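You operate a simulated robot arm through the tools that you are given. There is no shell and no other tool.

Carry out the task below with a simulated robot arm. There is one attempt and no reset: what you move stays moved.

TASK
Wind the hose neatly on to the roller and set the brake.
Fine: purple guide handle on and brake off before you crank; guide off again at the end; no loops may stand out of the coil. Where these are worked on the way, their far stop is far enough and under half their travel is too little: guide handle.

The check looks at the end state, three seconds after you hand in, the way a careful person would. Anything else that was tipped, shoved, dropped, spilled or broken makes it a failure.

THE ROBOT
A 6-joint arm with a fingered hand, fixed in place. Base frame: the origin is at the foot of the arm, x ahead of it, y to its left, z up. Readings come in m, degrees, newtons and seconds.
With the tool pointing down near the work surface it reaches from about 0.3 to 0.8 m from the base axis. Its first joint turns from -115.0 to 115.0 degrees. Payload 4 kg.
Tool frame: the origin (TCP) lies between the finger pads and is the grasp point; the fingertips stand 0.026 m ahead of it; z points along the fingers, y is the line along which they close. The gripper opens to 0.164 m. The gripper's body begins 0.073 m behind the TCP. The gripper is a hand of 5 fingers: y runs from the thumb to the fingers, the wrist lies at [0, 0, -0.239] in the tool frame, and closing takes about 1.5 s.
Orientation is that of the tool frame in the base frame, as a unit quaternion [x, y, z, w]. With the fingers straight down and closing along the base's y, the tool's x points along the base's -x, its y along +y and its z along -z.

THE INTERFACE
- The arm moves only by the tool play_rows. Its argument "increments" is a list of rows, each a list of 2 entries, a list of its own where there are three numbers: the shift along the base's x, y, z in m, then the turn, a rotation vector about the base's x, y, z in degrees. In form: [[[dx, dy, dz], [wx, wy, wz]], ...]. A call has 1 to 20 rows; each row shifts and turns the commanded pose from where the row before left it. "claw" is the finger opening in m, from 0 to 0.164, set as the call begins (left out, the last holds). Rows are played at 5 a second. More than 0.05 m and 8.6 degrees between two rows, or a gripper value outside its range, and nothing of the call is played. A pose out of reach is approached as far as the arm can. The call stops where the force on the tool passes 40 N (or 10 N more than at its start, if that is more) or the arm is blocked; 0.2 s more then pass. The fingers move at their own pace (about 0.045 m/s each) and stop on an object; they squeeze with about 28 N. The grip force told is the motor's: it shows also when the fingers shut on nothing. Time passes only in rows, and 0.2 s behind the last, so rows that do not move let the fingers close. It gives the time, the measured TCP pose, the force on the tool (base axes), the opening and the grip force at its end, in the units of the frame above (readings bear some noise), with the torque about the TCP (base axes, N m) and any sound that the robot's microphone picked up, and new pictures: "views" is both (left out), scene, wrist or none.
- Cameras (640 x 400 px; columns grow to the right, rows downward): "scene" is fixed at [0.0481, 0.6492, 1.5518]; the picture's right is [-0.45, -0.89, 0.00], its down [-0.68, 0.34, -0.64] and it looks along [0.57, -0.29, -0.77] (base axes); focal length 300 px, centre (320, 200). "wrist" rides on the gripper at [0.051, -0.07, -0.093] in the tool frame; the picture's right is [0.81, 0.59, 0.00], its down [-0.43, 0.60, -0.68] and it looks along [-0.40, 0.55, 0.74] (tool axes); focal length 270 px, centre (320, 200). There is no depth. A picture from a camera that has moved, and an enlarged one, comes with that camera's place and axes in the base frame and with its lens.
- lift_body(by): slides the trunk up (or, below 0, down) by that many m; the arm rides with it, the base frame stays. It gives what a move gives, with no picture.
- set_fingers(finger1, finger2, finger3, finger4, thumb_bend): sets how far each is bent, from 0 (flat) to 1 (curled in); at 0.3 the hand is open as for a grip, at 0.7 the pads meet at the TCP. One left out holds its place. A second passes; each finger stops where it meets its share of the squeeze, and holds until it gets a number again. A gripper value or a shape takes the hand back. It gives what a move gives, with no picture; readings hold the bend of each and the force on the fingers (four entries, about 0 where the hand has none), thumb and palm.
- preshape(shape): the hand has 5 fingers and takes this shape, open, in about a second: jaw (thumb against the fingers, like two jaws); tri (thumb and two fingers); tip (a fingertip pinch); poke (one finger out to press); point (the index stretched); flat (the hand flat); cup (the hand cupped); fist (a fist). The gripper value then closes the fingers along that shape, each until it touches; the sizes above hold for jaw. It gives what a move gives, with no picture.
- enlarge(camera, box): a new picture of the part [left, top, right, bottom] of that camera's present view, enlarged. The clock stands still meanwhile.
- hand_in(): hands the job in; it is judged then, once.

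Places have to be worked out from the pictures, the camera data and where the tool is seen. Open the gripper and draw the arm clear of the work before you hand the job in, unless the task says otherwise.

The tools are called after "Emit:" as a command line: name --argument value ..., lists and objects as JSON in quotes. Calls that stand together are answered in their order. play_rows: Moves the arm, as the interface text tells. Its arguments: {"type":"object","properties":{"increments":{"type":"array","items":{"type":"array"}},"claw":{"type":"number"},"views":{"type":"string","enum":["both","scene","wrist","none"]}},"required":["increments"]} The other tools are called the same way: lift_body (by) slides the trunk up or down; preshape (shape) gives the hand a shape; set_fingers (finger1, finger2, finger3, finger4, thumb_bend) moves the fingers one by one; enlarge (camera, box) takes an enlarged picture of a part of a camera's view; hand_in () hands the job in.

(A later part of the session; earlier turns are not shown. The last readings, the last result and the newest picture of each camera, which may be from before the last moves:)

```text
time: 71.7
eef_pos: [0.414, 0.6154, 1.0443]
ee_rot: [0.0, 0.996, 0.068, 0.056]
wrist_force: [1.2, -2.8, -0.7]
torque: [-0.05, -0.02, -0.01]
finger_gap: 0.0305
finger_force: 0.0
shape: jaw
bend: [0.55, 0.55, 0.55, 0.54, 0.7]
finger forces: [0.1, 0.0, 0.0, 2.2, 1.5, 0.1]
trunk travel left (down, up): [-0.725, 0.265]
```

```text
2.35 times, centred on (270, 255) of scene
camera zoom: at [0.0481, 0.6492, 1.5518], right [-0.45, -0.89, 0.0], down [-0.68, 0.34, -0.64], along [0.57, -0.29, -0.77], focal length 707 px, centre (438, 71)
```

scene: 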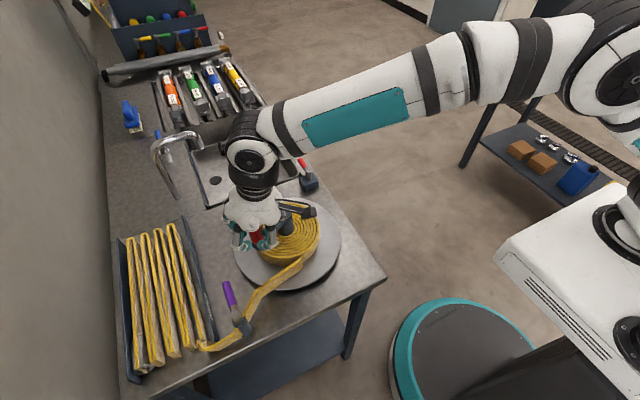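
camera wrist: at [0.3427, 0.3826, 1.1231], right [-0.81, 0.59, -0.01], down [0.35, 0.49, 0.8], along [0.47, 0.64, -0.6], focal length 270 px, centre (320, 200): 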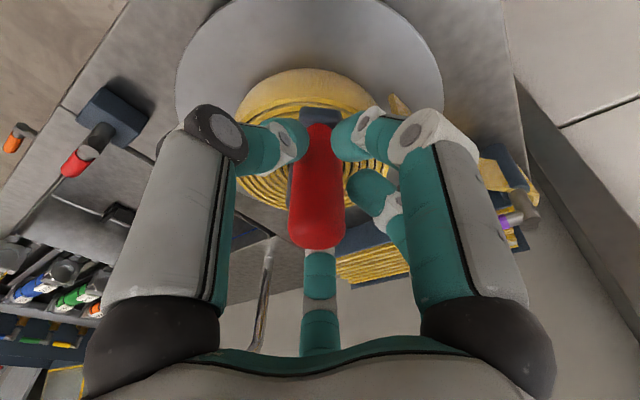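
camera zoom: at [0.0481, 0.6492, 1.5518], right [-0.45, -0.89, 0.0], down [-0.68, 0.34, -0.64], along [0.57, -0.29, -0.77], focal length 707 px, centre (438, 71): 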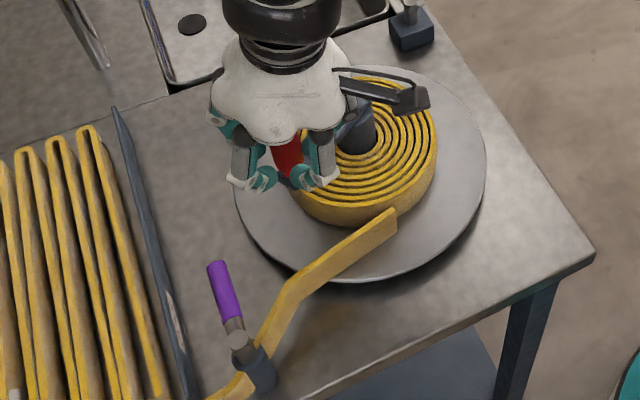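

It's running smoothly (about 3 N). I'll continue across the far side, steps to about 350°.

Emit:
play_rows --increments '[[[0.0178, 0.0086, 0], [0, 0, 0]], [[0.0192, 0.0046, 0], [0, 0, 0]], [[0.0198, 0.0006, 0], [0, 0, 0]], [[0.0194, -0.0035, 0], [0, 0, 0]], [[0.0183, -0.0075, 0], [0, 0, 0]], [[0.0163, -0.0111, 0], [0, 0, 0]]]' --views "none"

Emit:
play_rows --increments '[[[0.0137, -0.0143, 0], [0, 0, 0]], [[0.0104, -0.0168, 0], [0, 0, 0]], [[0.0066, -0.0186, 0], [0, 0, 0]], [[0.0027, -0.0196, 0], [0, 0, 0]], [[-0.0015, -0.0197, 0], [0, 0, 0]]]' --views "both"

```text
time: 73.1
eef_pos: [0.5257, 0.6082, 1.0444]
ee_rot: [0.0, 0.996, 0.069, 0.056]
wrist_force: [-1.2, 1.3, 0.4]
torque: [0.0, 0.02, -0.02]
finger_gap: 0.0302
finger_force: 0.2
shape: jaw
bend: [0.54, 0.55, 0.55, 0.55, 0.7]
finger forces: [0.8, 0.6, 0.0, 0.0, 0.0, 0.1]
trunk travel left (down, up): [-0.725, 0.265]
```

```text
time: 74.3
eef_pos: [0.5571, 0.5183, 1.0443]
ee_rot: [0.0, 0.996, 0.068, 0.055]
wrist_force: [4.2, 1.2, 0.6]
torque: [0.03, -0.09, -0.11]
finger_gap: 0.0306
finger_force: 0.0
shape: jaw
bend: [0.55, 0.53, 0.53, 0.55, 0.7]
finger forces: [0.0, 1.7, 4.8, 0.0, 0.0, 0.0]
trunk travel left (down, up): [-0.725, 0.265]
camera wrist: at [0.4974, 0.4376, 1.1229], right [-0.81, 0.59, -0.01], down [0.35, 0.49, 0.8], along [0.47, 0.64, -0.6], focal length 270 px, centre (320, 200)
```

scene: 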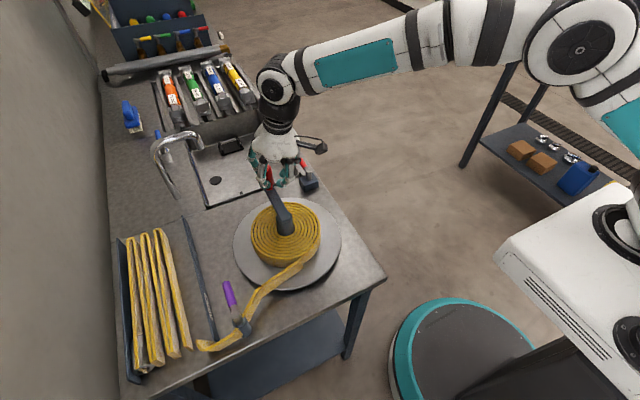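
wrist: 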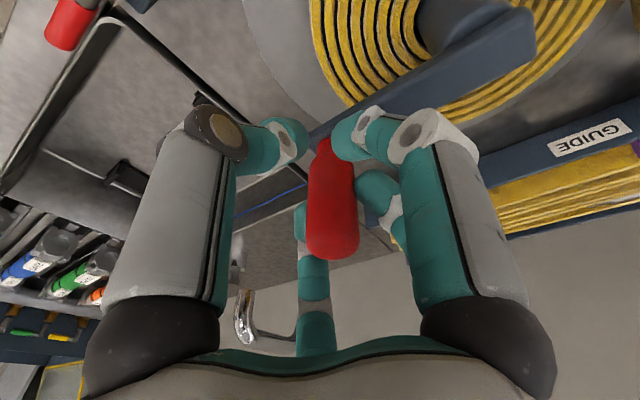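

One fold of hose has left the tray, the coil has grown neatly, and no loops stand out. Small radial forces suggest the hub is about (+4, -2) mm from my estimate, so I'll shift the circle by that and continue.

Emit:
play_rows --increments '[[[-0.0016, -0.021, 0], [0, 0, 0]], [[-0.0093, -0.0174, 0], [0, 0, 0]], [[-0.0128, -0.015, 0], [0, 0, 0]], [[-0.0156, -0.0121, 0], [0, 0, 0]], [[-0.0178, -0.0086, 0], [0, 0, 0]], [[-0.0192, -0.0046, 0], [0, 0, 0]], [[-0.0198, -0.0006, 0], [0, 0, 0]], [[-0.0194, 0.0035, 0], [0, 0, 0]], [[-0.0183, 0.0075, 0], [0, 0, 0]], [[-0.0163, 0.0111, 0], [0, 0, 0]]]' --views "scene"

Emit:
enlarge --camera "scene" --box '[90, 170, 350, 390]'

```text
time: 76.5
eef_pos: [0.4051, 0.4608, 1.0468]
ee_rot: [0.0, 0.996, 0.069, 0.056]
wrist_force: [1.0, 0.1, -0.7]
torque: [0.0, 0.0, -0.02]
finger_gap: 0.0301
finger_force: 0.0
shape: jaw
bend: [0.55, 0.55, 0.55, 0.54, 0.7]
finger forces: [0.0, 0.0, 0.1, 1.1, 0.0, 0.0]
trunk travel left (down, up): [-0.725, 0.265]
```

scene: 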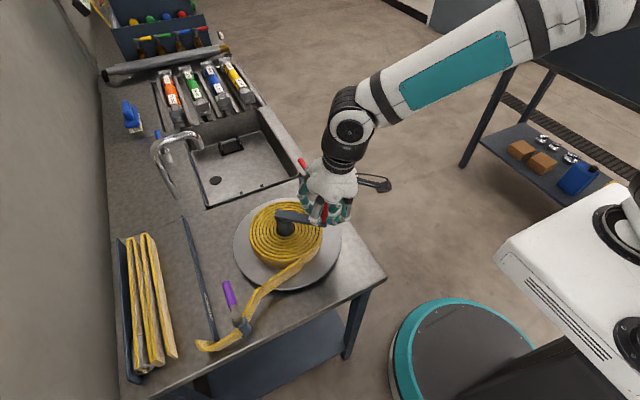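

```text
1.82 times, centred on (220, 280) of scene
camera zoom: at [0.0481, 0.6492, 1.5518], right [-0.45, -0.89, 0.0], down [-0.68, 0.34, -0.64], along [0.57, -0.29, -0.77], focal length 546 px, centre (502, 54)
```

zoom: 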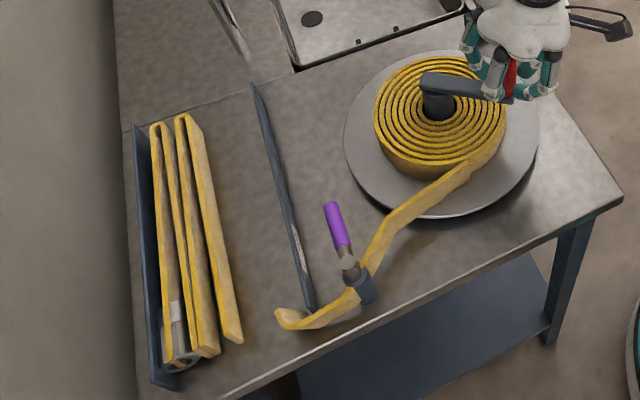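

After one turn, half of the tray's folds are on the coil and it looks neat. I'll continue another third of a turn and check.

Emit:
play_rows --increments '[[[-0.0137, 0.0143, 0], [0, 0, 0]], [[-0.0104, 0.0168, 0], [0, 0, 0]], [[-0.0066, 0.0186, 0], [0, 0, 0]], [[-0.0027, 0.0196, 0], [0, 0, 0]], [[0.0015, 0.0197, 0], [0, 0, 0]], [[0.0056, 0.019, 0], [0, 0, 0]], [[0.0093, 0.0174, 0], [0, 0, 0]], [[0.0128, 0.015, 0], [0, 0, 0]], [[0.0156, 0.0121, 0], [0, 0, 0]], [[0.0178, 0.0086, 0], [0, 0, 0]]]' --views "scene"

Emit:
play_rows --increments '[[[0.0192, 0.0046, 0], [0, 0, 0]], [[0.0198, 0.0006, 0], [0, 0, 0]], [[0.0194, -0.0035, 0], [0, 0, 0]], [[0.0183, -0.0075, 0], [0, 0, 0]], [[0.0163, -0.0111, 0], [0, 0, 0]]]' --views "scene"

Emit:
enlarge --camera "scene" --box '[90, 170, 350, 390]'

```text
time: 78.7
eef_pos: [0.4347, 0.6232, 1.0436]
ee_rot: [0.001, 0.996, 0.068, 0.056]
wrist_force: [-0.3, -1.8, 0.4]
torque: [-0.03, 0.05, -0.02]
finger_gap: 0.0303
finger_force: 0.0
shape: jaw
bend: [0.55, 0.55, 0.55, 0.55, 0.7]
finger forces: [0.0, 0.1, 0.1, 0.0, 1.5, 0.0]
trunk travel left (down, up): [-0.725, 0.265]
```

scene: 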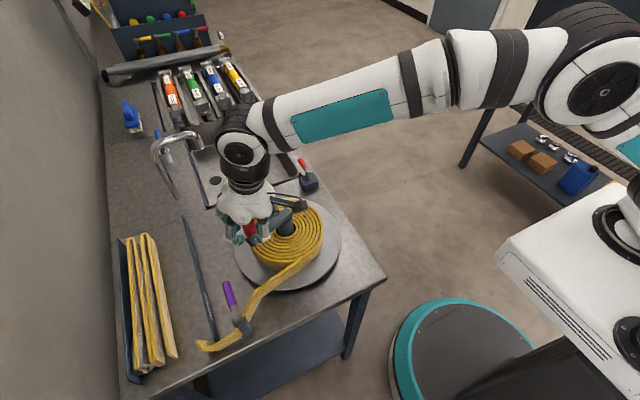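

```text
time: 79.9
eef_pos: [0.5282, 0.606, 1.0445]
ee_rot: [0.001, 0.996, 0.067, 0.056]
wrist_force: [-0.9, 0.2, -0.5]
torque: [0.02, 0.04, 0.0]
finger_gap: 0.0301
finger_force: 0.0
shape: jaw
bend: [0.54, 0.55, 0.55, 0.55, 0.7]
finger forces: [0.9, 0.2, 0.1, 0.0, 0.0, 0.1]
trunk travel left (down, up): [-0.725, 0.265]
```

scene: 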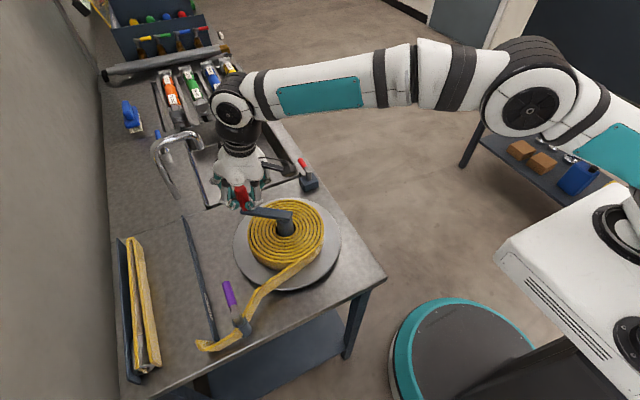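

```text
1.82 times, centred on (220, 280) of scene
camera zoom: at [0.0481, 0.6492, 1.5518], right [-0.45, -0.89, 0.0], down [-0.68, 0.34, -0.64], along [0.57, -0.29, -0.77], focal length 546 px, centre (502, 54)
```

zoom: 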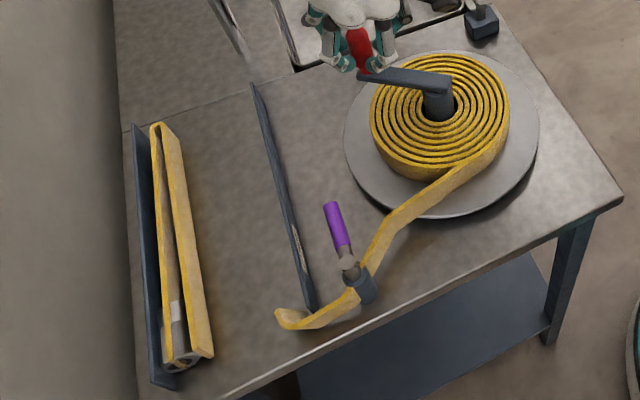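

Only the last fold remains in the tray and the coil is neat. I'll continue 96° more, then look.

Emit:
play_rows --increments '[[[0.0137, -0.0143, 0], [0, 0, 0]], [[0.0104, -0.0168, 0], [0, 0, 0]], [[0.0066, -0.0186, 0], [0, 0, 0]], [[0.0027, -0.0196, 0], [0, 0, 0]], [[-0.0015, -0.0197, 0], [0, 0, 0]], [[-0.0056, -0.019, 0], [0, 0, 0]], [[-0.0093, -0.0174, 0], [0, 0, 0]], [[-0.0128, -0.015, 0], [0, 0, 0]]]' --views "scene"

Emit:
enlarge --camera "scene" --box '[90, 170, 350, 390]'

```text
time: 81.7
eef_pos: [0.5325, 0.4647, 1.0452]
ee_rot: [0.001, 0.996, 0.068, 0.056]
wrist_force: [6.4, -2.1, 0.5]
torque: [-0.01, -0.07, -0.12]
finger_gap: 0.0302
finger_force: 0.1
shape: jaw
bend: [0.55, 0.55, 0.53, 0.55, 0.7]
finger forces: [0.0, 0.0, 4.9, 0.0, 0.0, 0.0]
trunk travel left (down, up): [-0.725, 0.265]
```

scene: 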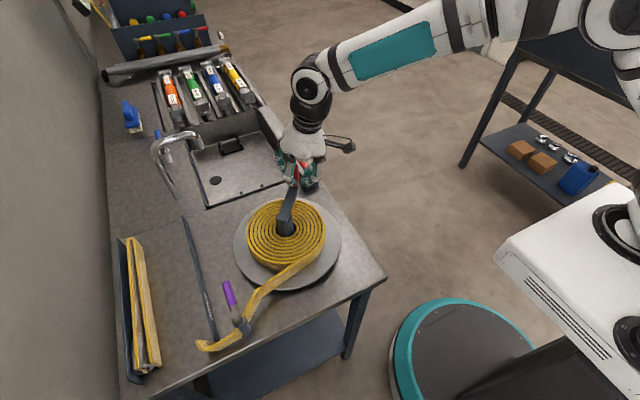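

```text
1.82 times, centred on (220, 280) of scene
camera zoom: at [0.0481, 0.6492, 1.5518], right [-0.45, -0.89, 0.0], down [-0.68, 0.34, -0.64], along [0.57, -0.29, -0.77], focal length 546 px, centre (502, 54)
```

zoom: 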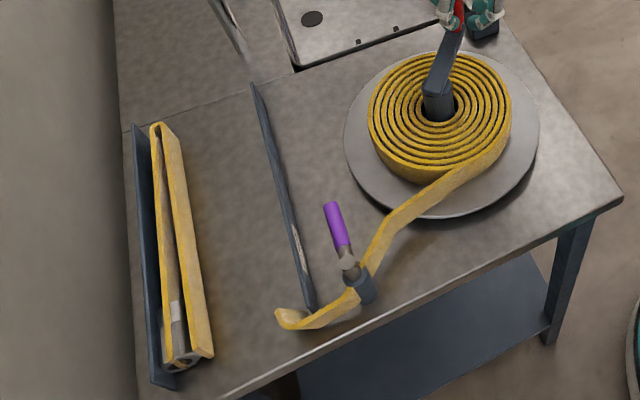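

Still neat; the fold is unchanged over this stretch, so it leaves in lumps. I'll nudge the circle centre a further (+3, -3) mm and continue in 48–60° pieces, watching for the end.

Emit:
play_rows --increments '[[[-0.0126, -0.0151, 0], [0, 0, 0]], [[-0.0178, -0.0086, 0], [0, 0, 0]], [[-0.0192, -0.0046, 0], [0, 0, 0]], [[-0.0198, -0.0006, 0], [0, 0, 0]], [[-0.0194, 0.0035, 0], [0, 0, 0]]]' --views "scene"

Emit:
enlarge --camera "scene" --box '[90, 170, 350, 390]'

```text
time: 82.9
eef_pos: [0.444, 0.4393, 1.0448]
ee_rot: [-0.001, 0.996, 0.067, 0.057]
wrist_force: [1.2, 0.0, 0.4]
torque: [0.0, 0.01, -0.01]
finger_gap: 0.0303
finger_force: 0.1
shape: jaw
bend: [0.55, 0.55, 0.54, 0.54, 0.7]
finger forces: [0.1, 0.0, 1.1, 0.9, 0.1, 0.0]
trunk travel left (down, up): [-0.725, 0.265]
```

scene: 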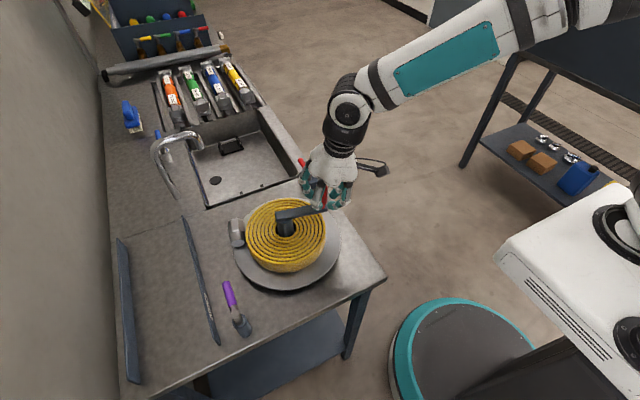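

```text
1.82 times, centred on (220, 280) of scene
camera zoom: at [0.0481, 0.6492, 1.5518], right [-0.45, -0.89, 0.0], down [-0.68, 0.34, -0.64], along [0.57, -0.29, -0.77], focal length 546 px, centre (502, 54)
```

zoom: 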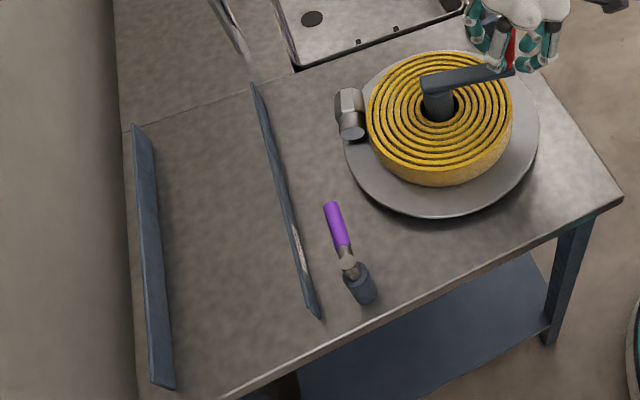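

The whole hose is on the coil now, with the end coupling resting at its edge and no loops visible. I'll look closely before any further turning.

Emit:
enlarge --camera "scene" --box '[215, 185, 343, 300]'

Emit:
enlarge --camera "wrist" --box '[160, 0, 480, 200]'

```text
3.48 times, centred on (279, 242) of scene
camera zoom: at [0.0481, 0.6492, 1.5518], right [-0.45, -0.89, 0.0], down [-0.68, 0.34, -0.64], along [0.57, -0.29, -0.77], focal length 1045 px, centre (463, 52)
```

zoom: 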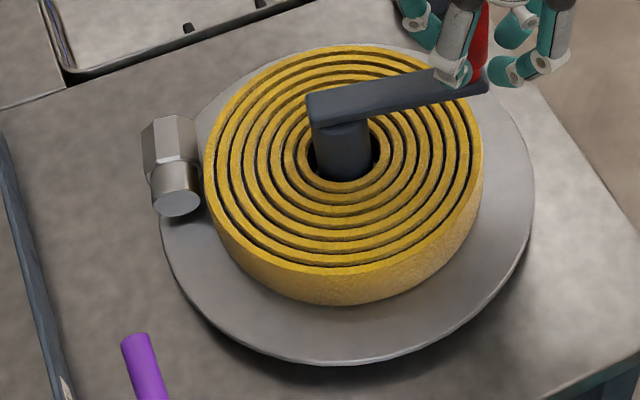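

```text
2.00 times, centred on (320, 100) of wrist
camera zoom: at [0.3832, 0.3596, 1.1219], right [-0.81, 0.59, -0.01], down [0.35, 0.49, 0.8], along [0.47, 0.64, -0.61], focal length 541 px, centre (320, 400)
```

zoom: 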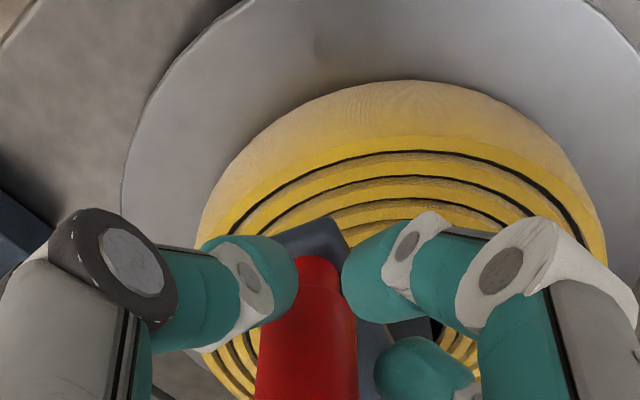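

The coil is neat with the coupling lying against it. I'll turn a little further gently to see if there is an end stop or remaining free travel.

Emit:
play_rows --increments '[[[-0.0092, 0.0037, 0], [0, 0, 0]], [[-0.0091, 0.0038, 0], [0, 0, 0]]]' --views "none"

Emit:
enlarge --camera "scene" --box '[215, 170, 343, 285]'

```text
time: 83.5
eef_pos: [0.4254, 0.4477, 1.0452]
ee_rot: [0.001, 0.996, 0.069, 0.057]
wrist_force: [3.8, -3.6, -0.1]
torque: [-0.05, -0.08, -0.08]
finger_gap: 0.0303
finger_force: 0.1
shape: jaw
bend: [0.55, 0.55, 0.55, 0.52, 0.7]
finger forces: [0.1, 0.0, 0.5, 4.4, 0.0, 0.0]
trunk travel left (down, up): [-0.725, 0.265]
```

```text
3.48 times, centred on (279, 228) of scene
camera zoom: at [0.0481, 0.6492, 1.5518], right [-0.45, -0.89, 0.0], down [-0.68, 0.34, -0.64], along [0.57, -0.29, -0.77], focal length 1045 px, centre (463, 104)
```

zoom: 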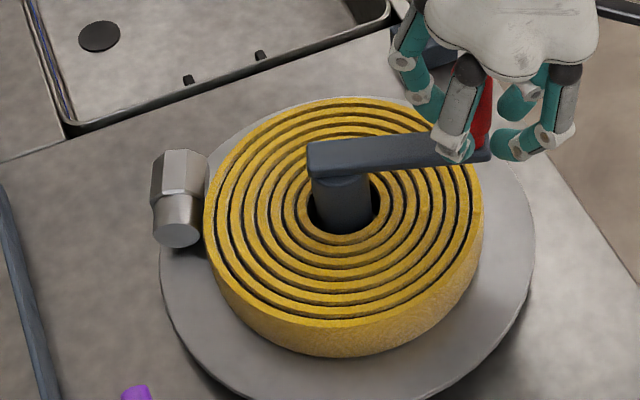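

The crank arm is now practically at exactly two turns, and the finger force has risen to 4.4 N. One more small nudge will show whether that is the end stop.

Emit:
play_rows --increments '[[[-0.0045, 0.0022, 0], [0, 0, 0]]]' --views "none"

Emit:
play_rows --increments '[[[-0.0045, 0.0022, 0], [0, 0, 0]]]' --views "none"

Emit:
enlarge --camera "scene" --box '[215, 170, 343, 285]'

```text
time: 83.9
eef_pos: [0.4226, 0.45, 1.0459]
ee_rot: [0.001, 0.996, 0.069, 0.057]
wrist_force: [5.2, -6.3, 2.8]
torque: [-0.11, -0.16, -0.11]
finger_gap: 0.0306
finger_force: 0.1
shape: jaw
bend: [0.55, 0.55, 0.55, 0.5, 0.7]
finger forces: [0.0, 0.0, 0.0, 7.4, 0.0, 0.0]
trunk travel left (down, up): [-0.725, 0.265]
```

```text
time: 84.3
eef_pos: [0.4175, 0.4515, 1.0453]
ee_rot: [0.001, 0.996, 0.069, 0.056]
wrist_force: [7.9, -7.3, 7.4]
torque: [-0.22, -0.34, -0.16]
finger_gap: 0.0309
finger_force: 0.0
shape: jaw
bend: [0.55, 0.55, 0.55, 0.48, 0.7]
finger forces: [0.0, 0.1, 0.1, 10.3, 0.0, 0.0]
trunk travel left (down, up): [-0.725, 0.265]
```

```text
3.48 times, centred on (279, 228) of scene
camera zoom: at [0.0481, 0.6492, 1.5518], right [-0.45, -0.89, 0.0], down [-0.68, 0.34, -0.64], along [0.57, -0.29, -0.77], focal length 1045 px, centre (463, 104)
```

zoom: 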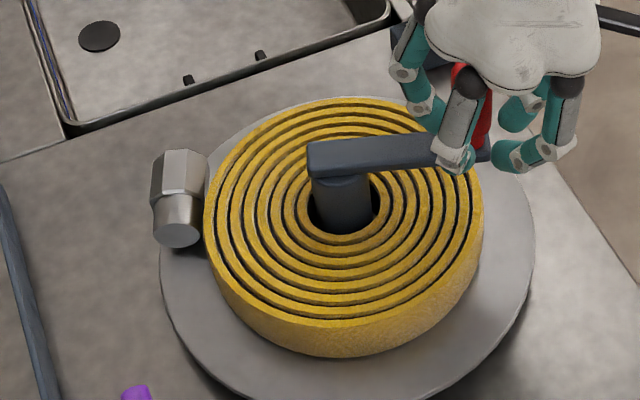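

The force builds to about 12 N with no more motion, so the crank is at its end stop after two full turns and the winding is complete. I'll unload backwards within the cage clearance, open the fingers, and lift off the knob.

Emit:
play_rows --increments '[[[0.006, -0.0025, 0], [0, 0, 0]], [[0.006, -0.0025, 0], [0, 0, 0]], [[0, 0, 0], [0, 0, 0]], [[0, 0, 0], [0, 0, 0]], [[0, 0, 0], [0, 0, 0]], [[0, 0, 0], [0, 0, 0]], [[0, 0, 0], [0, 0, 0]], [[0, 0, 0.03], [0, 0, 0]], [[0, 0, 0.045], [0, 0, 0]], [[0, 0, 0.025], [0, 0, 0]]]' --claw 0.11 --views "both"

Emit:
enlarge --camera "scene" --box '[215, 150, 343, 265]'

```text
time: 86.5
eef_pos: [0.4278, 0.4467, 1.1471]
ee_rot: [0.0, 0.996, 0.068, 0.056]
wrist_force: [-0.6, -1.0, 0.9]
torque: [0.02, 0.01, -0.02]
finger_gap: 0.1095
finger_force: 0.1
shape: jaw
bend: [0.31, 0.31, 0.31, 0.31, 0.7]
finger forces: [0.0, 0.0, 0.1, 0.1, 0.0, 0.0]
trunk travel left (down, up): [-0.725, 0.265]
camera wrist: at [0.368, 0.3664, 1.2231], right [-0.81, 0.59, -0.01], down [0.35, 0.49, 0.8], along [0.47, 0.64, -0.61], focal length 270 px, centre (320, 200)
```

scene: 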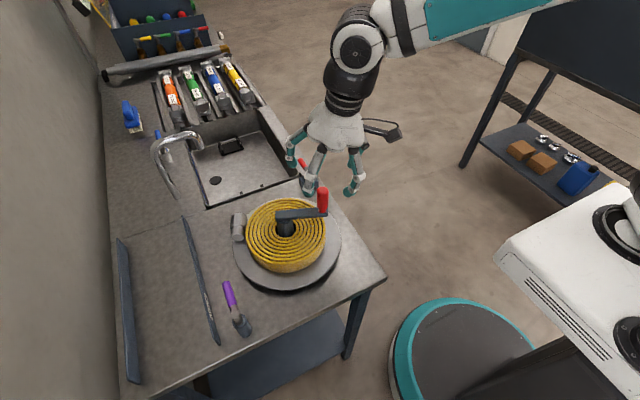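
wrist: 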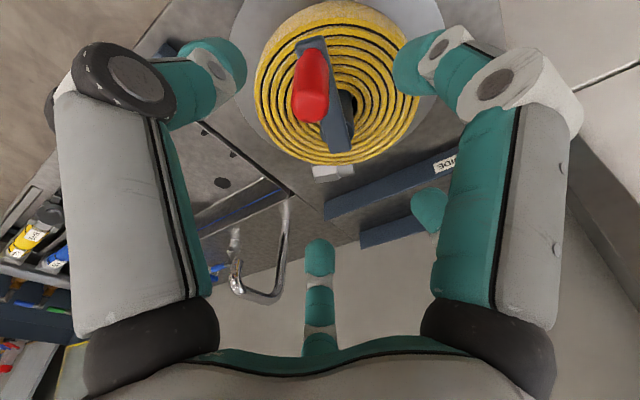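

```text
3.48 times, centred on (279, 208) of scene
camera zoom: at [0.0481, 0.6492, 1.5518], right [-0.45, -0.89, 0.0], down [-0.68, 0.34, -0.64], along [0.57, -0.29, -0.77], focal length 1045 px, centre (463, 174)
```

zoom: 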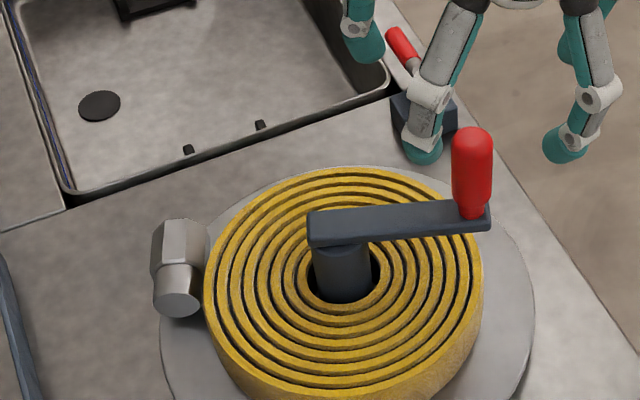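

The winding is done and the crank rests at the end of its travel. I'll close the fingers to a cone and carry it, still tilted, over to the +y side of the brake lever to turn it back on.

Emit:
play_rows --increments '[[[0.045, 0, 0], [0, 0, 0]], [[0.045, 0, 0], [0, 0, 0]], [[0.045, 0, 0], [0, 0, 0]], [[0.038, -0.003, -0.03], [0, 0, 0]], [[0.038, -0.003, -0.03], [0, 0, 0]], [[0.038, -0.003, -0.03], [0, 0, 0]], [[0, 0, 0], [0, 0, 0]], [[0, 0, 0], [0, 0, 0]]]' --claw 0.0 --views "both"

Emit:
enlarge --camera "scene" --box '[250, 110, 378, 210]'

Emit:
enlarge --camera "wrist" --box '[180, 40, 468, 220]'

```text
time: 88.3
eef_pos: [0.6784, 0.4379, 1.0537]
ee_rot: [0.0, 0.996, 0.069, 0.056]
wrist_force: [0.4, 0.1, -0.5]
torque: [-0.03, 0.0, -0.02]
finger_gap: 0.0
finger_force: 27.8
shape: jaw
bend: [0.7, 0.7, 0.7, 0.7, 0.7]
finger forces: [0.0, 0.0, 0.1, 0.0, 0.1, 0.0]
trunk travel left (down, up): [-0.725, 0.265]
camera wrist: at [0.6185, 0.3572, 1.1318], right [-0.81, 0.59, -0.01], down [0.35, 0.49, 0.8], along [0.47, 0.64, -0.61], focal length 270 px, centre (320, 200)
```

scene: 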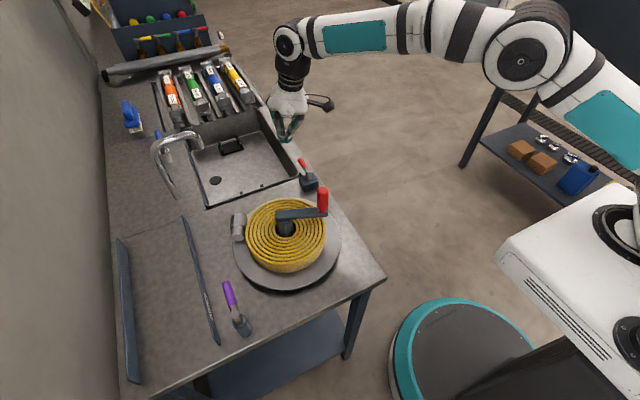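
wrist: 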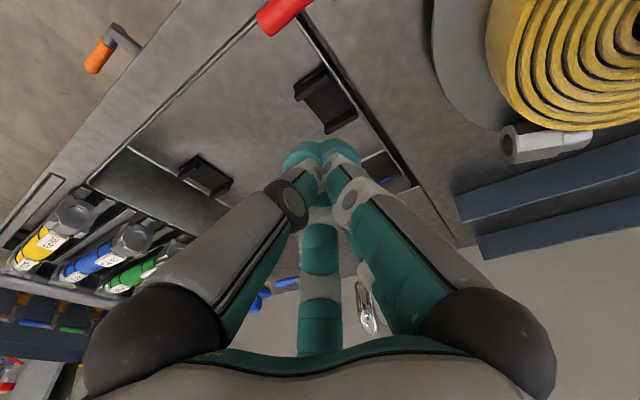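

```text
4.00 times, centred on (314, 160) of scene
camera zoom: at [0.0481, 0.6492, 1.5518], right [-0.45, -0.89, 0.0], down [-0.68, 0.34, -0.64], along [0.57, -0.29, -0.77], focal length 1202 px, centre (344, 360)
```

zoom: 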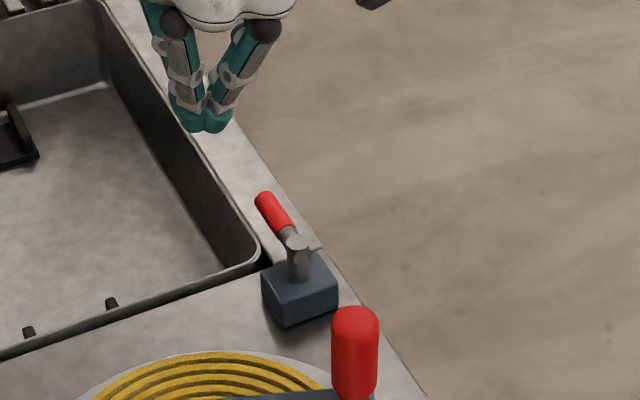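

```text
2.22 times, centred on (324, 130) of wrist
camera zoom: at [0.6185, 0.3572, 1.1318], right [-0.81, 0.59, -0.01], down [0.35, 0.49, 0.8], along [0.47, 0.64, -0.61], focal length 601 px, centre (311, 356)
```

zoom: 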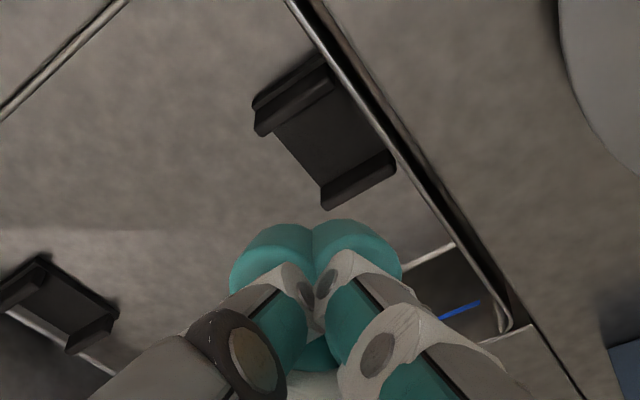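

The brake lever still points +x, from (0.625, 0.394) to (0.687, 0.395). I'll lower the cone on its +y side and then sweep it back clockwise towards -y.

Emit:
play_rows --increments '[[[0, 0, -0.04], [0, 0, 0]], [[0, 0, -0.04], [0, 0, 0]], [[0, 0, -0.04], [0, 0, 0]], [[0, -0.008, 0], [0, 0, 0]], [[0, -0.008, 0], [0, 0, 0]]]' --views "none"

Emit:
enlarge --camera "scene" --box '[270, 120, 366, 195]'

```text
time: 89.5
eef_pos: [0.6771, 0.4217, 0.9346]
ee_rot: [-0.001, 0.996, 0.069, 0.056]
wrist_force: [0.7, -0.3, -0.9]
torque: [-0.04, -0.03, -0.03]
finger_gap: 0.0
finger_force: 27.8
shape: jaw
bend: [0.7, 0.7, 0.7, 0.7, 0.7]
finger forces: [0.0, 0.1, 0.0, 0.1, 0.0, 0.1]
trunk travel left (down, up): [-0.725, 0.265]
```

```text
5.33 times, centred on (318, 158) of scene
camera zoom: at [0.0481, 0.6492, 1.5518], right [-0.45, -0.89, 0.0], down [-0.68, 0.34, -0.64], along [0.57, -0.29, -0.77], focal length 1602 px, centre (331, 427)
```

zoom: 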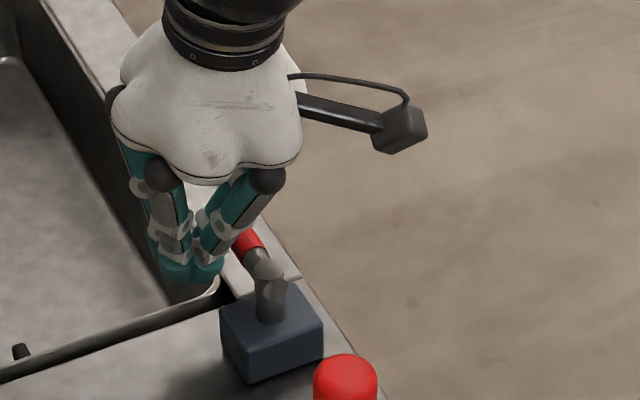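

The cone is on the lever's +y side. I'll push along the arc back to about 45° and check.

Emit:
play_rows --increments '[[[0.0015, -0.0063, 0], [0, 0, 0]], [[0.0015, -0.0063, 0], [0, 0, 0]], [[0.0015, -0.0063, 0], [0, 0, 0]], [[0.0002, -0.0072, 0], [0, 0, 0]], [[0.0002, -0.0072, 0], [0, 0, 0]], [[-0.0015, -0.007, 0], [0, 0, 0]], [[-0.0015, -0.007, 0], [0, 0, 0]]]' --views "none"

Emit:
enlarge --camera "scene" --box '[270, 120, 366, 195]'

```text
time: 91.1
eef_pos: [0.6794, 0.374, 0.9361]
ee_rot: [0.001, 0.996, 0.069, 0.057]
wrist_force: [1.5, 1.8, 2.1]
torque: [0.0, 0.01, -0.02]
finger_gap: 0.0
finger_force: 27.9
shape: jaw
bend: [0.7, 0.7, 0.7, 0.7, 0.7]
finger forces: [0.0, 0.0, 0.0, 0.0, 0.0, 0.1]
trunk travel left (down, up): [-0.725, 0.265]
```

```text
5.33 times, centred on (318, 158) of scene
camera zoom: at [0.0481, 0.6492, 1.5518], right [-0.45, -0.89, 0.0], down [-0.68, 0.34, -0.64], along [0.57, -0.29, -0.77], focal length 1602 px, centre (331, 427)
```

zoom: 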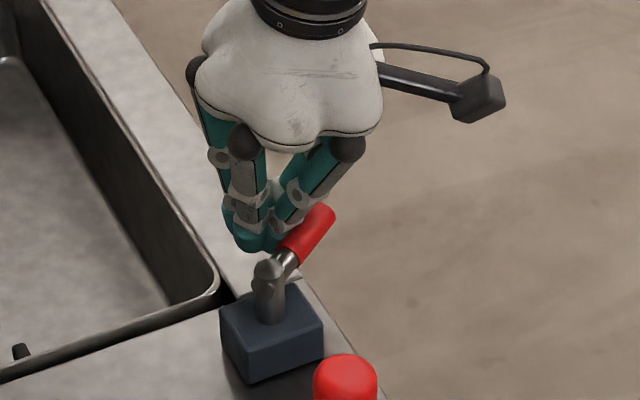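

The lever is back to about 30°. I'll continue the arc to its original direction (-y).

Emit:
play_rows --increments '[[[-0.0033, -0.0063, 0], [0, 0, 0]], [[-0.0033, -0.0063, 0], [0, 0, 0]], [[-0.0049, -0.0054, 0], [0, 0, 0]], [[-0.0049, -0.0054, 0], [0, 0, 0]], [[-0.004, -0.0026, 0], [0, 0, 0]]]' --views "none"

Emit:
play_rows --increments '[[[-0.004, -0.0015, 0], [0, 0, 0]]]' --views "none"

Emit:
enlarge --camera "scene" --box '[280, 125, 376, 200]'

```text
time: 92.3
eef_pos: [0.6602, 0.3485, 0.9365]
ee_rot: [0.001, 0.996, 0.069, 0.057]
wrist_force: [5.7, 1.3, 3.2]
torque: [0.05, -0.06, -0.03]
finger_gap: 0.0
finger_force: 28.4
shape: jaw
bend: [0.7, 0.7, 0.7, 0.7, 0.7]
finger forces: [0.1, 0.1, 0.0, 0.0, 0.0, 0.1]
trunk travel left (down, up): [-0.725, 0.265]
```

```text
time: 92.7
eef_pos: [0.6571, 0.3478, 0.9366]
ee_rot: [0.0, 0.996, 0.069, 0.058]
wrist_force: [16.8, 3.1, 5.6]
torque: [0.02, -0.19, 0.0]
finger_gap: 0.0
finger_force: 27.5
shape: jaw
bend: [0.7, 0.7, 0.7, 0.7, 0.7]
finger forces: [0.0, 0.0, 0.0, 0.0, 0.0, 0.1]
trunk travel left (down, up): [-0.725, 0.265]
```

```text
5.33 times, centred on (328, 162) of scene
camera zoom: at [0.0481, 0.6492, 1.5518], right [-0.45, -0.89, 0.0], down [-0.68, 0.34, -0.64], along [0.57, -0.29, -0.77], focal length 1602 px, centre (277, 400)
```

zoom: 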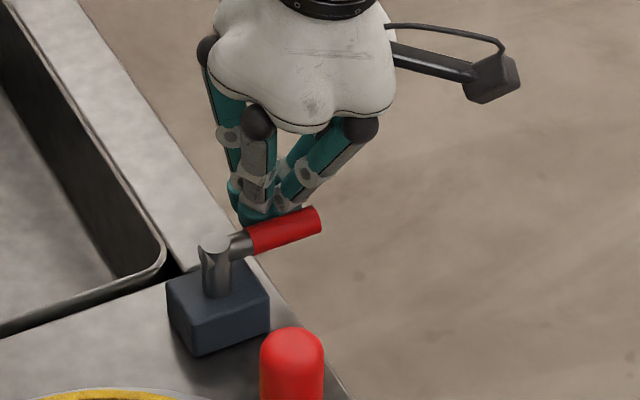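

The force rose to 17 N with the lever back in its original -y direction, so the brake is set. I'll back off, rise, and carry the hand around the free side towards the guide.

Emit:
play_rows --increments '[[[0.015, 0, 0], [0, 0, 0]], [[0.005, -0.005, 0.03], [0, 0, 0]], [[0, -0.02, 0.04], [0, 0, 0]], [[0, -0.02, 0.04], [0, 0, 0]], [[0, -0.01, 0.045], [0, 0, 0]], [[-0.04, 0, 0.025], [0, 0, 0]], [[-0.042, 0, 0], [0, 0, 0]], [[-0.042, 0, 0], [0, 0, 0]], [[-0.042, 0, 0], [0, 0, 0]], [[-0.042, 0, 0], [0, 0, 0]], [[-0.042, 0, 0], [0, 0, 0]], [[-0.042, 0, 0], [0, 0, 0]], [[-0.042, 0, 0], [0, 0, 0]], [[-0.042, 0, 0], [0, 0, 0]]]' --views "both"

Emit:
enlarge --camera "scene" --box '[215, 150, 343, 270]'

Emit:
enlarge --camera "scene" --box '[180, 250, 308, 350]'

```text
time: 95.7
eef_pos: [0.2999, 0.2913, 1.1161]
ee_rot: [0.001, 0.996, 0.069, 0.057]
wrist_force: [-0.6, -0.9, 1.1]
torque: [0.01, -0.02, 0.01]
finger_gap: 0.0
finger_force: 28.1
shape: jaw
bend: [0.7, 0.7, 0.7, 0.7, 0.7]
finger forces: [0.0, 0.1, 0.1, 0.1, 0.0, 0.1]
trunk travel left (down, up): [-0.725, 0.265]
camera wrist: at [0.2388, 0.2109, 1.1941], right [-0.81, 0.59, -0.01], down [0.35, 0.49, 0.8], along [0.47, 0.64, -0.6], focal length 270 px, centre (320, 200)
```

scene: 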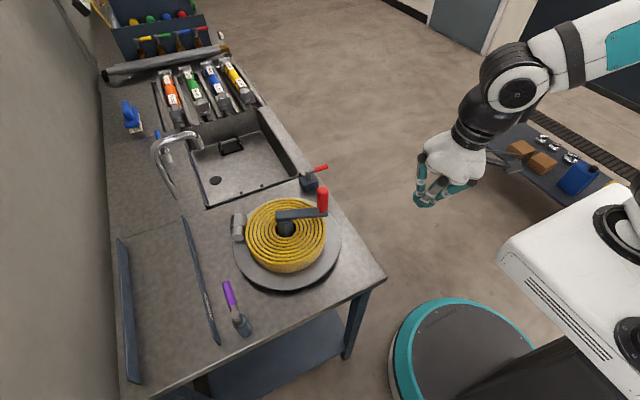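
wrist: 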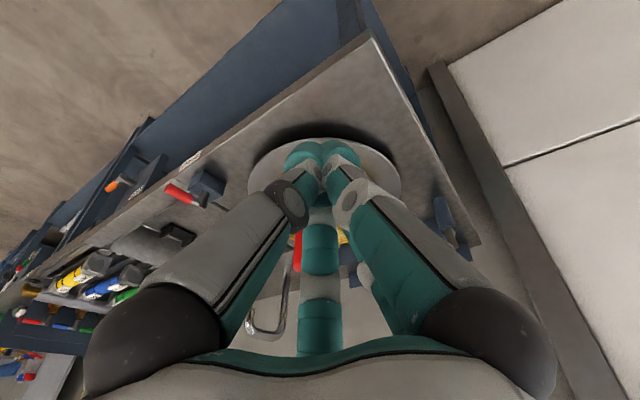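

```text
3.33 times, centred on (279, 210) of scene
camera zoom: at [0.0481, 0.6492, 1.5518], right [-0.45, -0.89, 0.0], down [-0.68, 0.34, -0.64], along [0.57, -0.29, -0.77], focal length 1001 px, centre (457, 167)
```

zoom: 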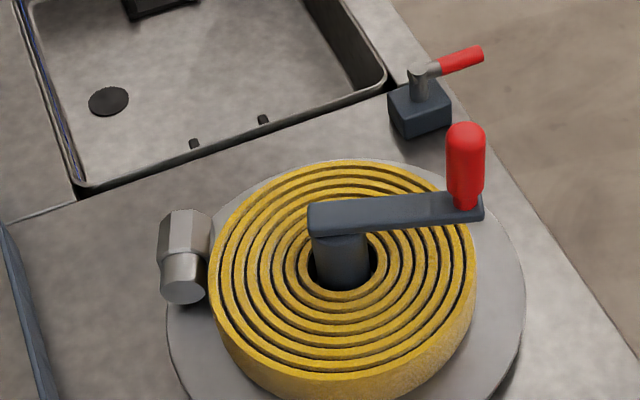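

```text
4.00 times, centred on (244, 300) of scene
camera zoom: at [0.0481, 0.6492, 1.5518], right [-0.45, -0.89, 0.0], down [-0.68, 0.34, -0.64], along [0.57, -0.29, -0.77], focal length 1202 px, centre (624, -200)
```

zoom: 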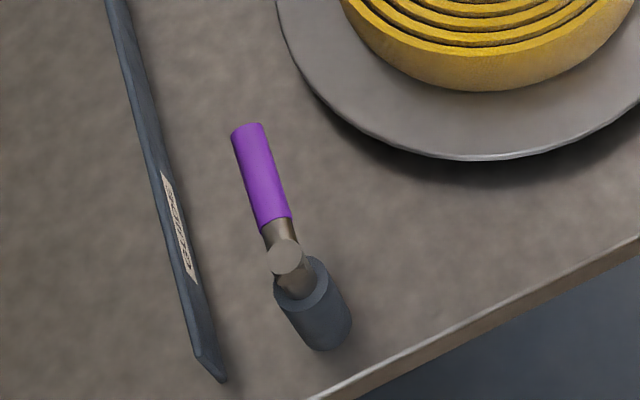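

The brake is on, the coil is neat, and the crank stands at its end. The guide handle still points +x, so I'll go over to its +y side with a bit more outward tilt for reach.

Emit:
play_rows --increments '[[[0, 0.04, 0], [0, 0, 0]], [[0, 0.04, 0], [0, 0, 0]], [[0, 0.04, 0], [0, 0, 0]], [[0, 0.04, 0], [0, 0, 0]], [[0, 0.04, 0], [0, 0, 0]], [[0, 0.04, 0], [0, 0, 0]], [[0, 0.04, 0], [0, 0, 0]], [[0, 0.04, 0], [0, 0, 0]], [[0, 0.04, 0], [0, 0, 0]], [[0, 0, 0], [4.5, -2.17, 0]], [[0.01, 0.035, -0.02], [0, 0, 0]], [[0.01, 0.035, -0.02], [0, 0, 0]], [[0.036, 0.022, -0.02], [0, 0, 0]]]' --views "both"

Emit:
enlarge --camera "scene" --box '[170, 230, 298, 350]'

```text
time: 98.5
eef_pos: [0.3528, 0.7467, 1.0515]
ee_rot: [0.001, 0.992, 0.106, 0.075]
wrist_force: [0.7, 0.3, -0.5]
torque: [-0.02, 0.02, 0.0]
finger_gap: 0.0001
finger_force: 27.9
shape: jaw
bend: [0.7, 0.7, 0.7, 0.7, 0.7]
finger forces: [0.0, 0.1, 0.0, 0.0, 0.1, 0.1]
trunk travel left (down, up): [-0.725, 0.265]
camera wrist: at [0.2917, 0.6606, 1.1206], right [-0.81, 0.59, 0.0], down [0.32, 0.43, 0.84], along [0.49, 0.68, -0.54], focal length 270 px, centre (320, 200)
```

scene: 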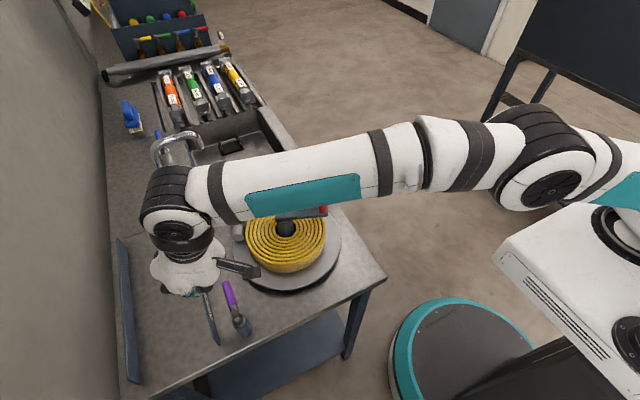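
wrist: 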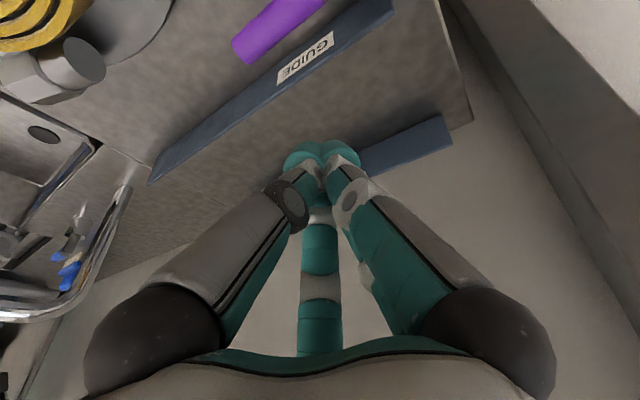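

```text
3.33 times, centred on (234, 290) of scene
camera zoom: at [0.0481, 0.6492, 1.5518], right [-0.45, -0.89, 0.0], down [-0.68, 0.34, -0.64], along [0.57, -0.29, -0.77], focal length 1001 px, centre (607, -100)
```

zoom: 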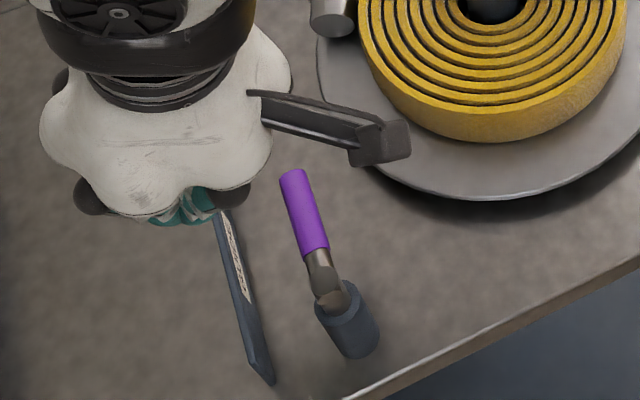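

The hand is on the +y side of the guide handle. I'll lower it to handle height (TCP z≈0.968), staying above the tray wall.

Emit:
play_rows --increments '[[[0, 0, -0.03], [0, 0, 0]], [[0, 0, -0.03], [0, 0, 0]], [[0, 0, -0.023], [0, 0, 0]]]' --views "both"

Emit:
enlarge --camera "scene" --box '[180, 250, 276, 340]'

```text
time: 99.3
eef_pos: [0.3535, 0.7478, 0.9719]
ee_rot: [0.001, 0.991, 0.108, 0.075]
wrist_force: [-1.2, 0.1, -0.3]
torque: [0.01, 0.03, 0.03]
finger_gap: 0.0002
finger_force: 28.3
shape: jaw
bend: [0.7, 0.7, 0.7, 0.7, 0.7]
finger forces: [0.0, 0.1, 0.0, 0.0, 0.0, 0.1]
trunk travel left (down, up): [-0.725, 0.265]
camera wrist: at [0.2916, 0.661, 1.0409], right [-0.81, 0.59, 0.0], down [0.32, 0.43, 0.84], along [0.5, 0.68, -0.54], focal length 270 px, centre (320, 200)
```

scene: 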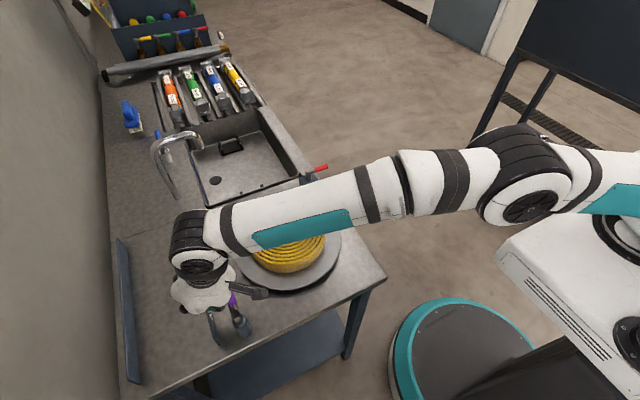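
wrist: 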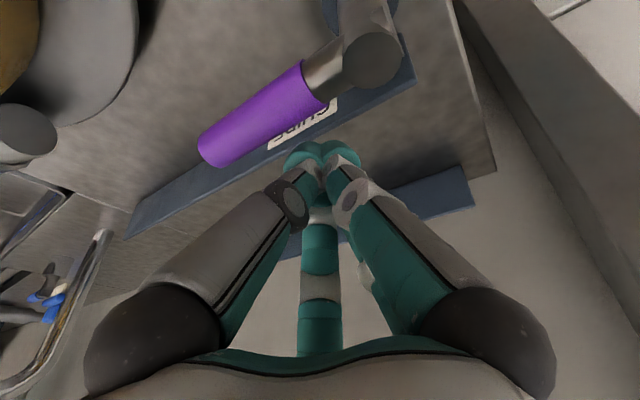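

```text
4.44 times, centred on (228, 295) of scene
camera zoom: at [0.0481, 0.6492, 1.5518], right [-0.45, -0.89, 0.0], down [-0.68, 0.34, -0.64], along [0.57, -0.29, -0.77], focal length 1335 px, centre (729, -222)
```

zoom: 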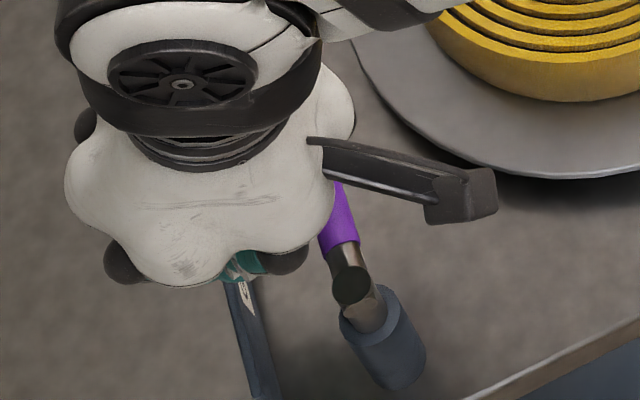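

The handle is just ahead on the -y side. I'll sweep the cone along the arc to bring the handle back towards -y, to about 45° first.

Emit:
play_rows --increments '[[[0, -0.0075, -0.006], [0, 0, 0]], [[0, -0.0075, 0], [0, 0, 0]], [[0.0005, -0.0073, 0], [0, 0, 0]], [[0.0022, -0.0069, 0], [0, 0, 0]], [[0.0022, -0.0069, 0], [0, 0, 0]], [[0.0003, -0.0071, 0], [0, 0, 0]], [[0.0003, -0.0071, 0], [0, 0, 0]], [[-0.0015, -0.0071, 0], [0, 0, 0]], [[-0.0015, -0.0071, 0], [0, 0, 0]]]' --views "both"

Emit:
enlarge --camera "scene" --box '[190, 250, 300, 345]'

```text
time: 101.3
eef_pos: [0.3566, 0.6793, 0.9662]
ee_rot: [0.001, 0.991, 0.107, 0.075]
wrist_force: [1.2, 0.9, 1.3]
torque: [0.01, 0.03, 0.02]
finger_gap: 0.0003
finger_force: 27.8
shape: jaw
bend: [0.7, 0.7, 0.7, 0.7, 0.7]
finger forces: [1.8, 0.0, 0.1, 0.0, 0.0, 0.0]
trunk travel left (down, up): [-0.725, 0.265]
camera wrist: at [0.2951, 0.5932, 1.0348], right [-0.81, 0.59, 0.0], down [0.32, 0.43, 0.84], along [0.5, 0.68, -0.54], focal length 270 px, centre (320, 200)
```

scene: 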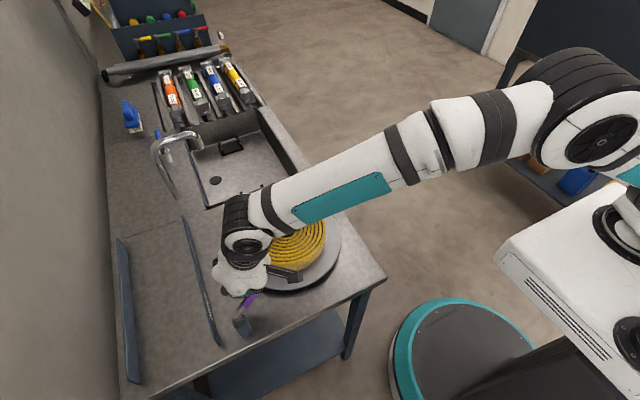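
wrist: 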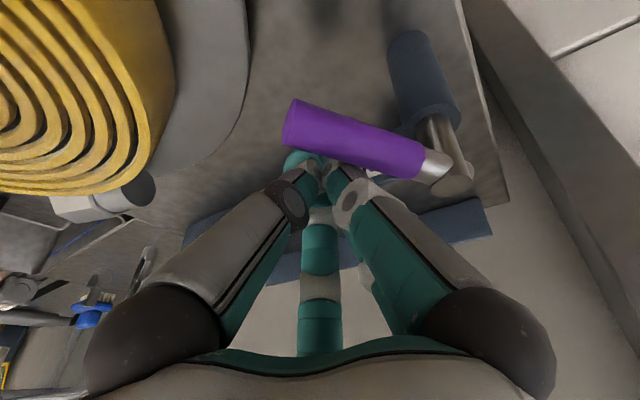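

```text
4.21 times, centred on (245, 298) of scene
camera zoom: at [0.0481, 0.6492, 1.5518], right [-0.45, -0.89, 0.0], down [-0.68, 0.34, -0.64], along [0.57, -0.29, -0.77], focal length 1265 px, centre (636, -210)
```

zoom: 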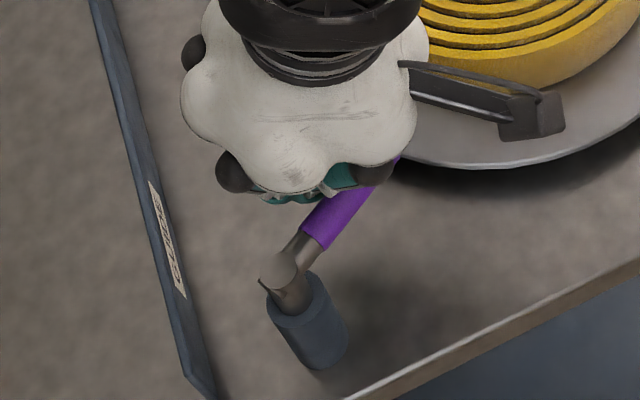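

The handle is at about 45°. I'll continue along the arc towards its start direction (-y), then watch for the stop.

Emit:
play_rows --increments '[[[-0.0036, -0.0055, 0], [0, 0, 0]], [[-0.0036, -0.0055, 0], [0, 0, 0]], [[-0.0049, -0.0052, 0], [0, 0, 0]], [[-0.0049, -0.0052, 0], [0, 0, 0]], [[-0.005, -0.0033, 0], [0, 0, 0]]]' --views "none"

Emit:
play_rows --increments '[[[-0.004, -0.0015, 0], [0, 0, 0]]]' --views "none"

Emit:
enlarge --camera "scene" --box '[190, 250, 300, 345]'

```text
time: 102.5
eef_pos: [0.3367, 0.6559, 0.9668]
ee_rot: [0.001, 0.991, 0.108, 0.075]
wrist_force: [6.1, 2.0, 2.5]
torque: [-0.05, 0.06, -0.05]
finger_gap: 0.0
finger_force: 27.6
shape: jaw
bend: [0.7, 0.7, 0.7, 0.7, 0.7]
finger forces: [7.0, 0.0, 0.1, 0.0, 0.1, 0.0]
trunk travel left (down, up): [-0.725, 0.265]
```

```text
time: 102.9
eef_pos: [0.3332, 0.655, 0.9669]
ee_rot: [0.002, 0.991, 0.109, 0.076]
wrist_force: [16.7, 3.7, 6.0]
torque: [0.02, 0.09, -0.01]
finger_gap: 0.0001
finger_force: 27.8
shape: jaw
bend: [0.7, 0.7, 0.7, 0.7, 0.7]
finger forces: [18.3, 0.0, 0.1, 0.0, 0.0, 0.0]
trunk travel left (down, up): [-0.725, 0.265]
```

```text
4.21 times, centred on (245, 298) of scene
camera zoom: at [0.0481, 0.6492, 1.5518], right [-0.45, -0.89, 0.0], down [-0.68, 0.34, -0.64], along [0.57, -0.29, -0.77], focal length 1265 px, centre (636, -210)
```

zoom: 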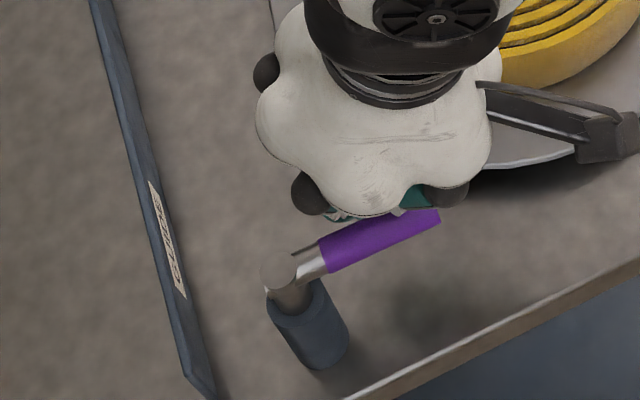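

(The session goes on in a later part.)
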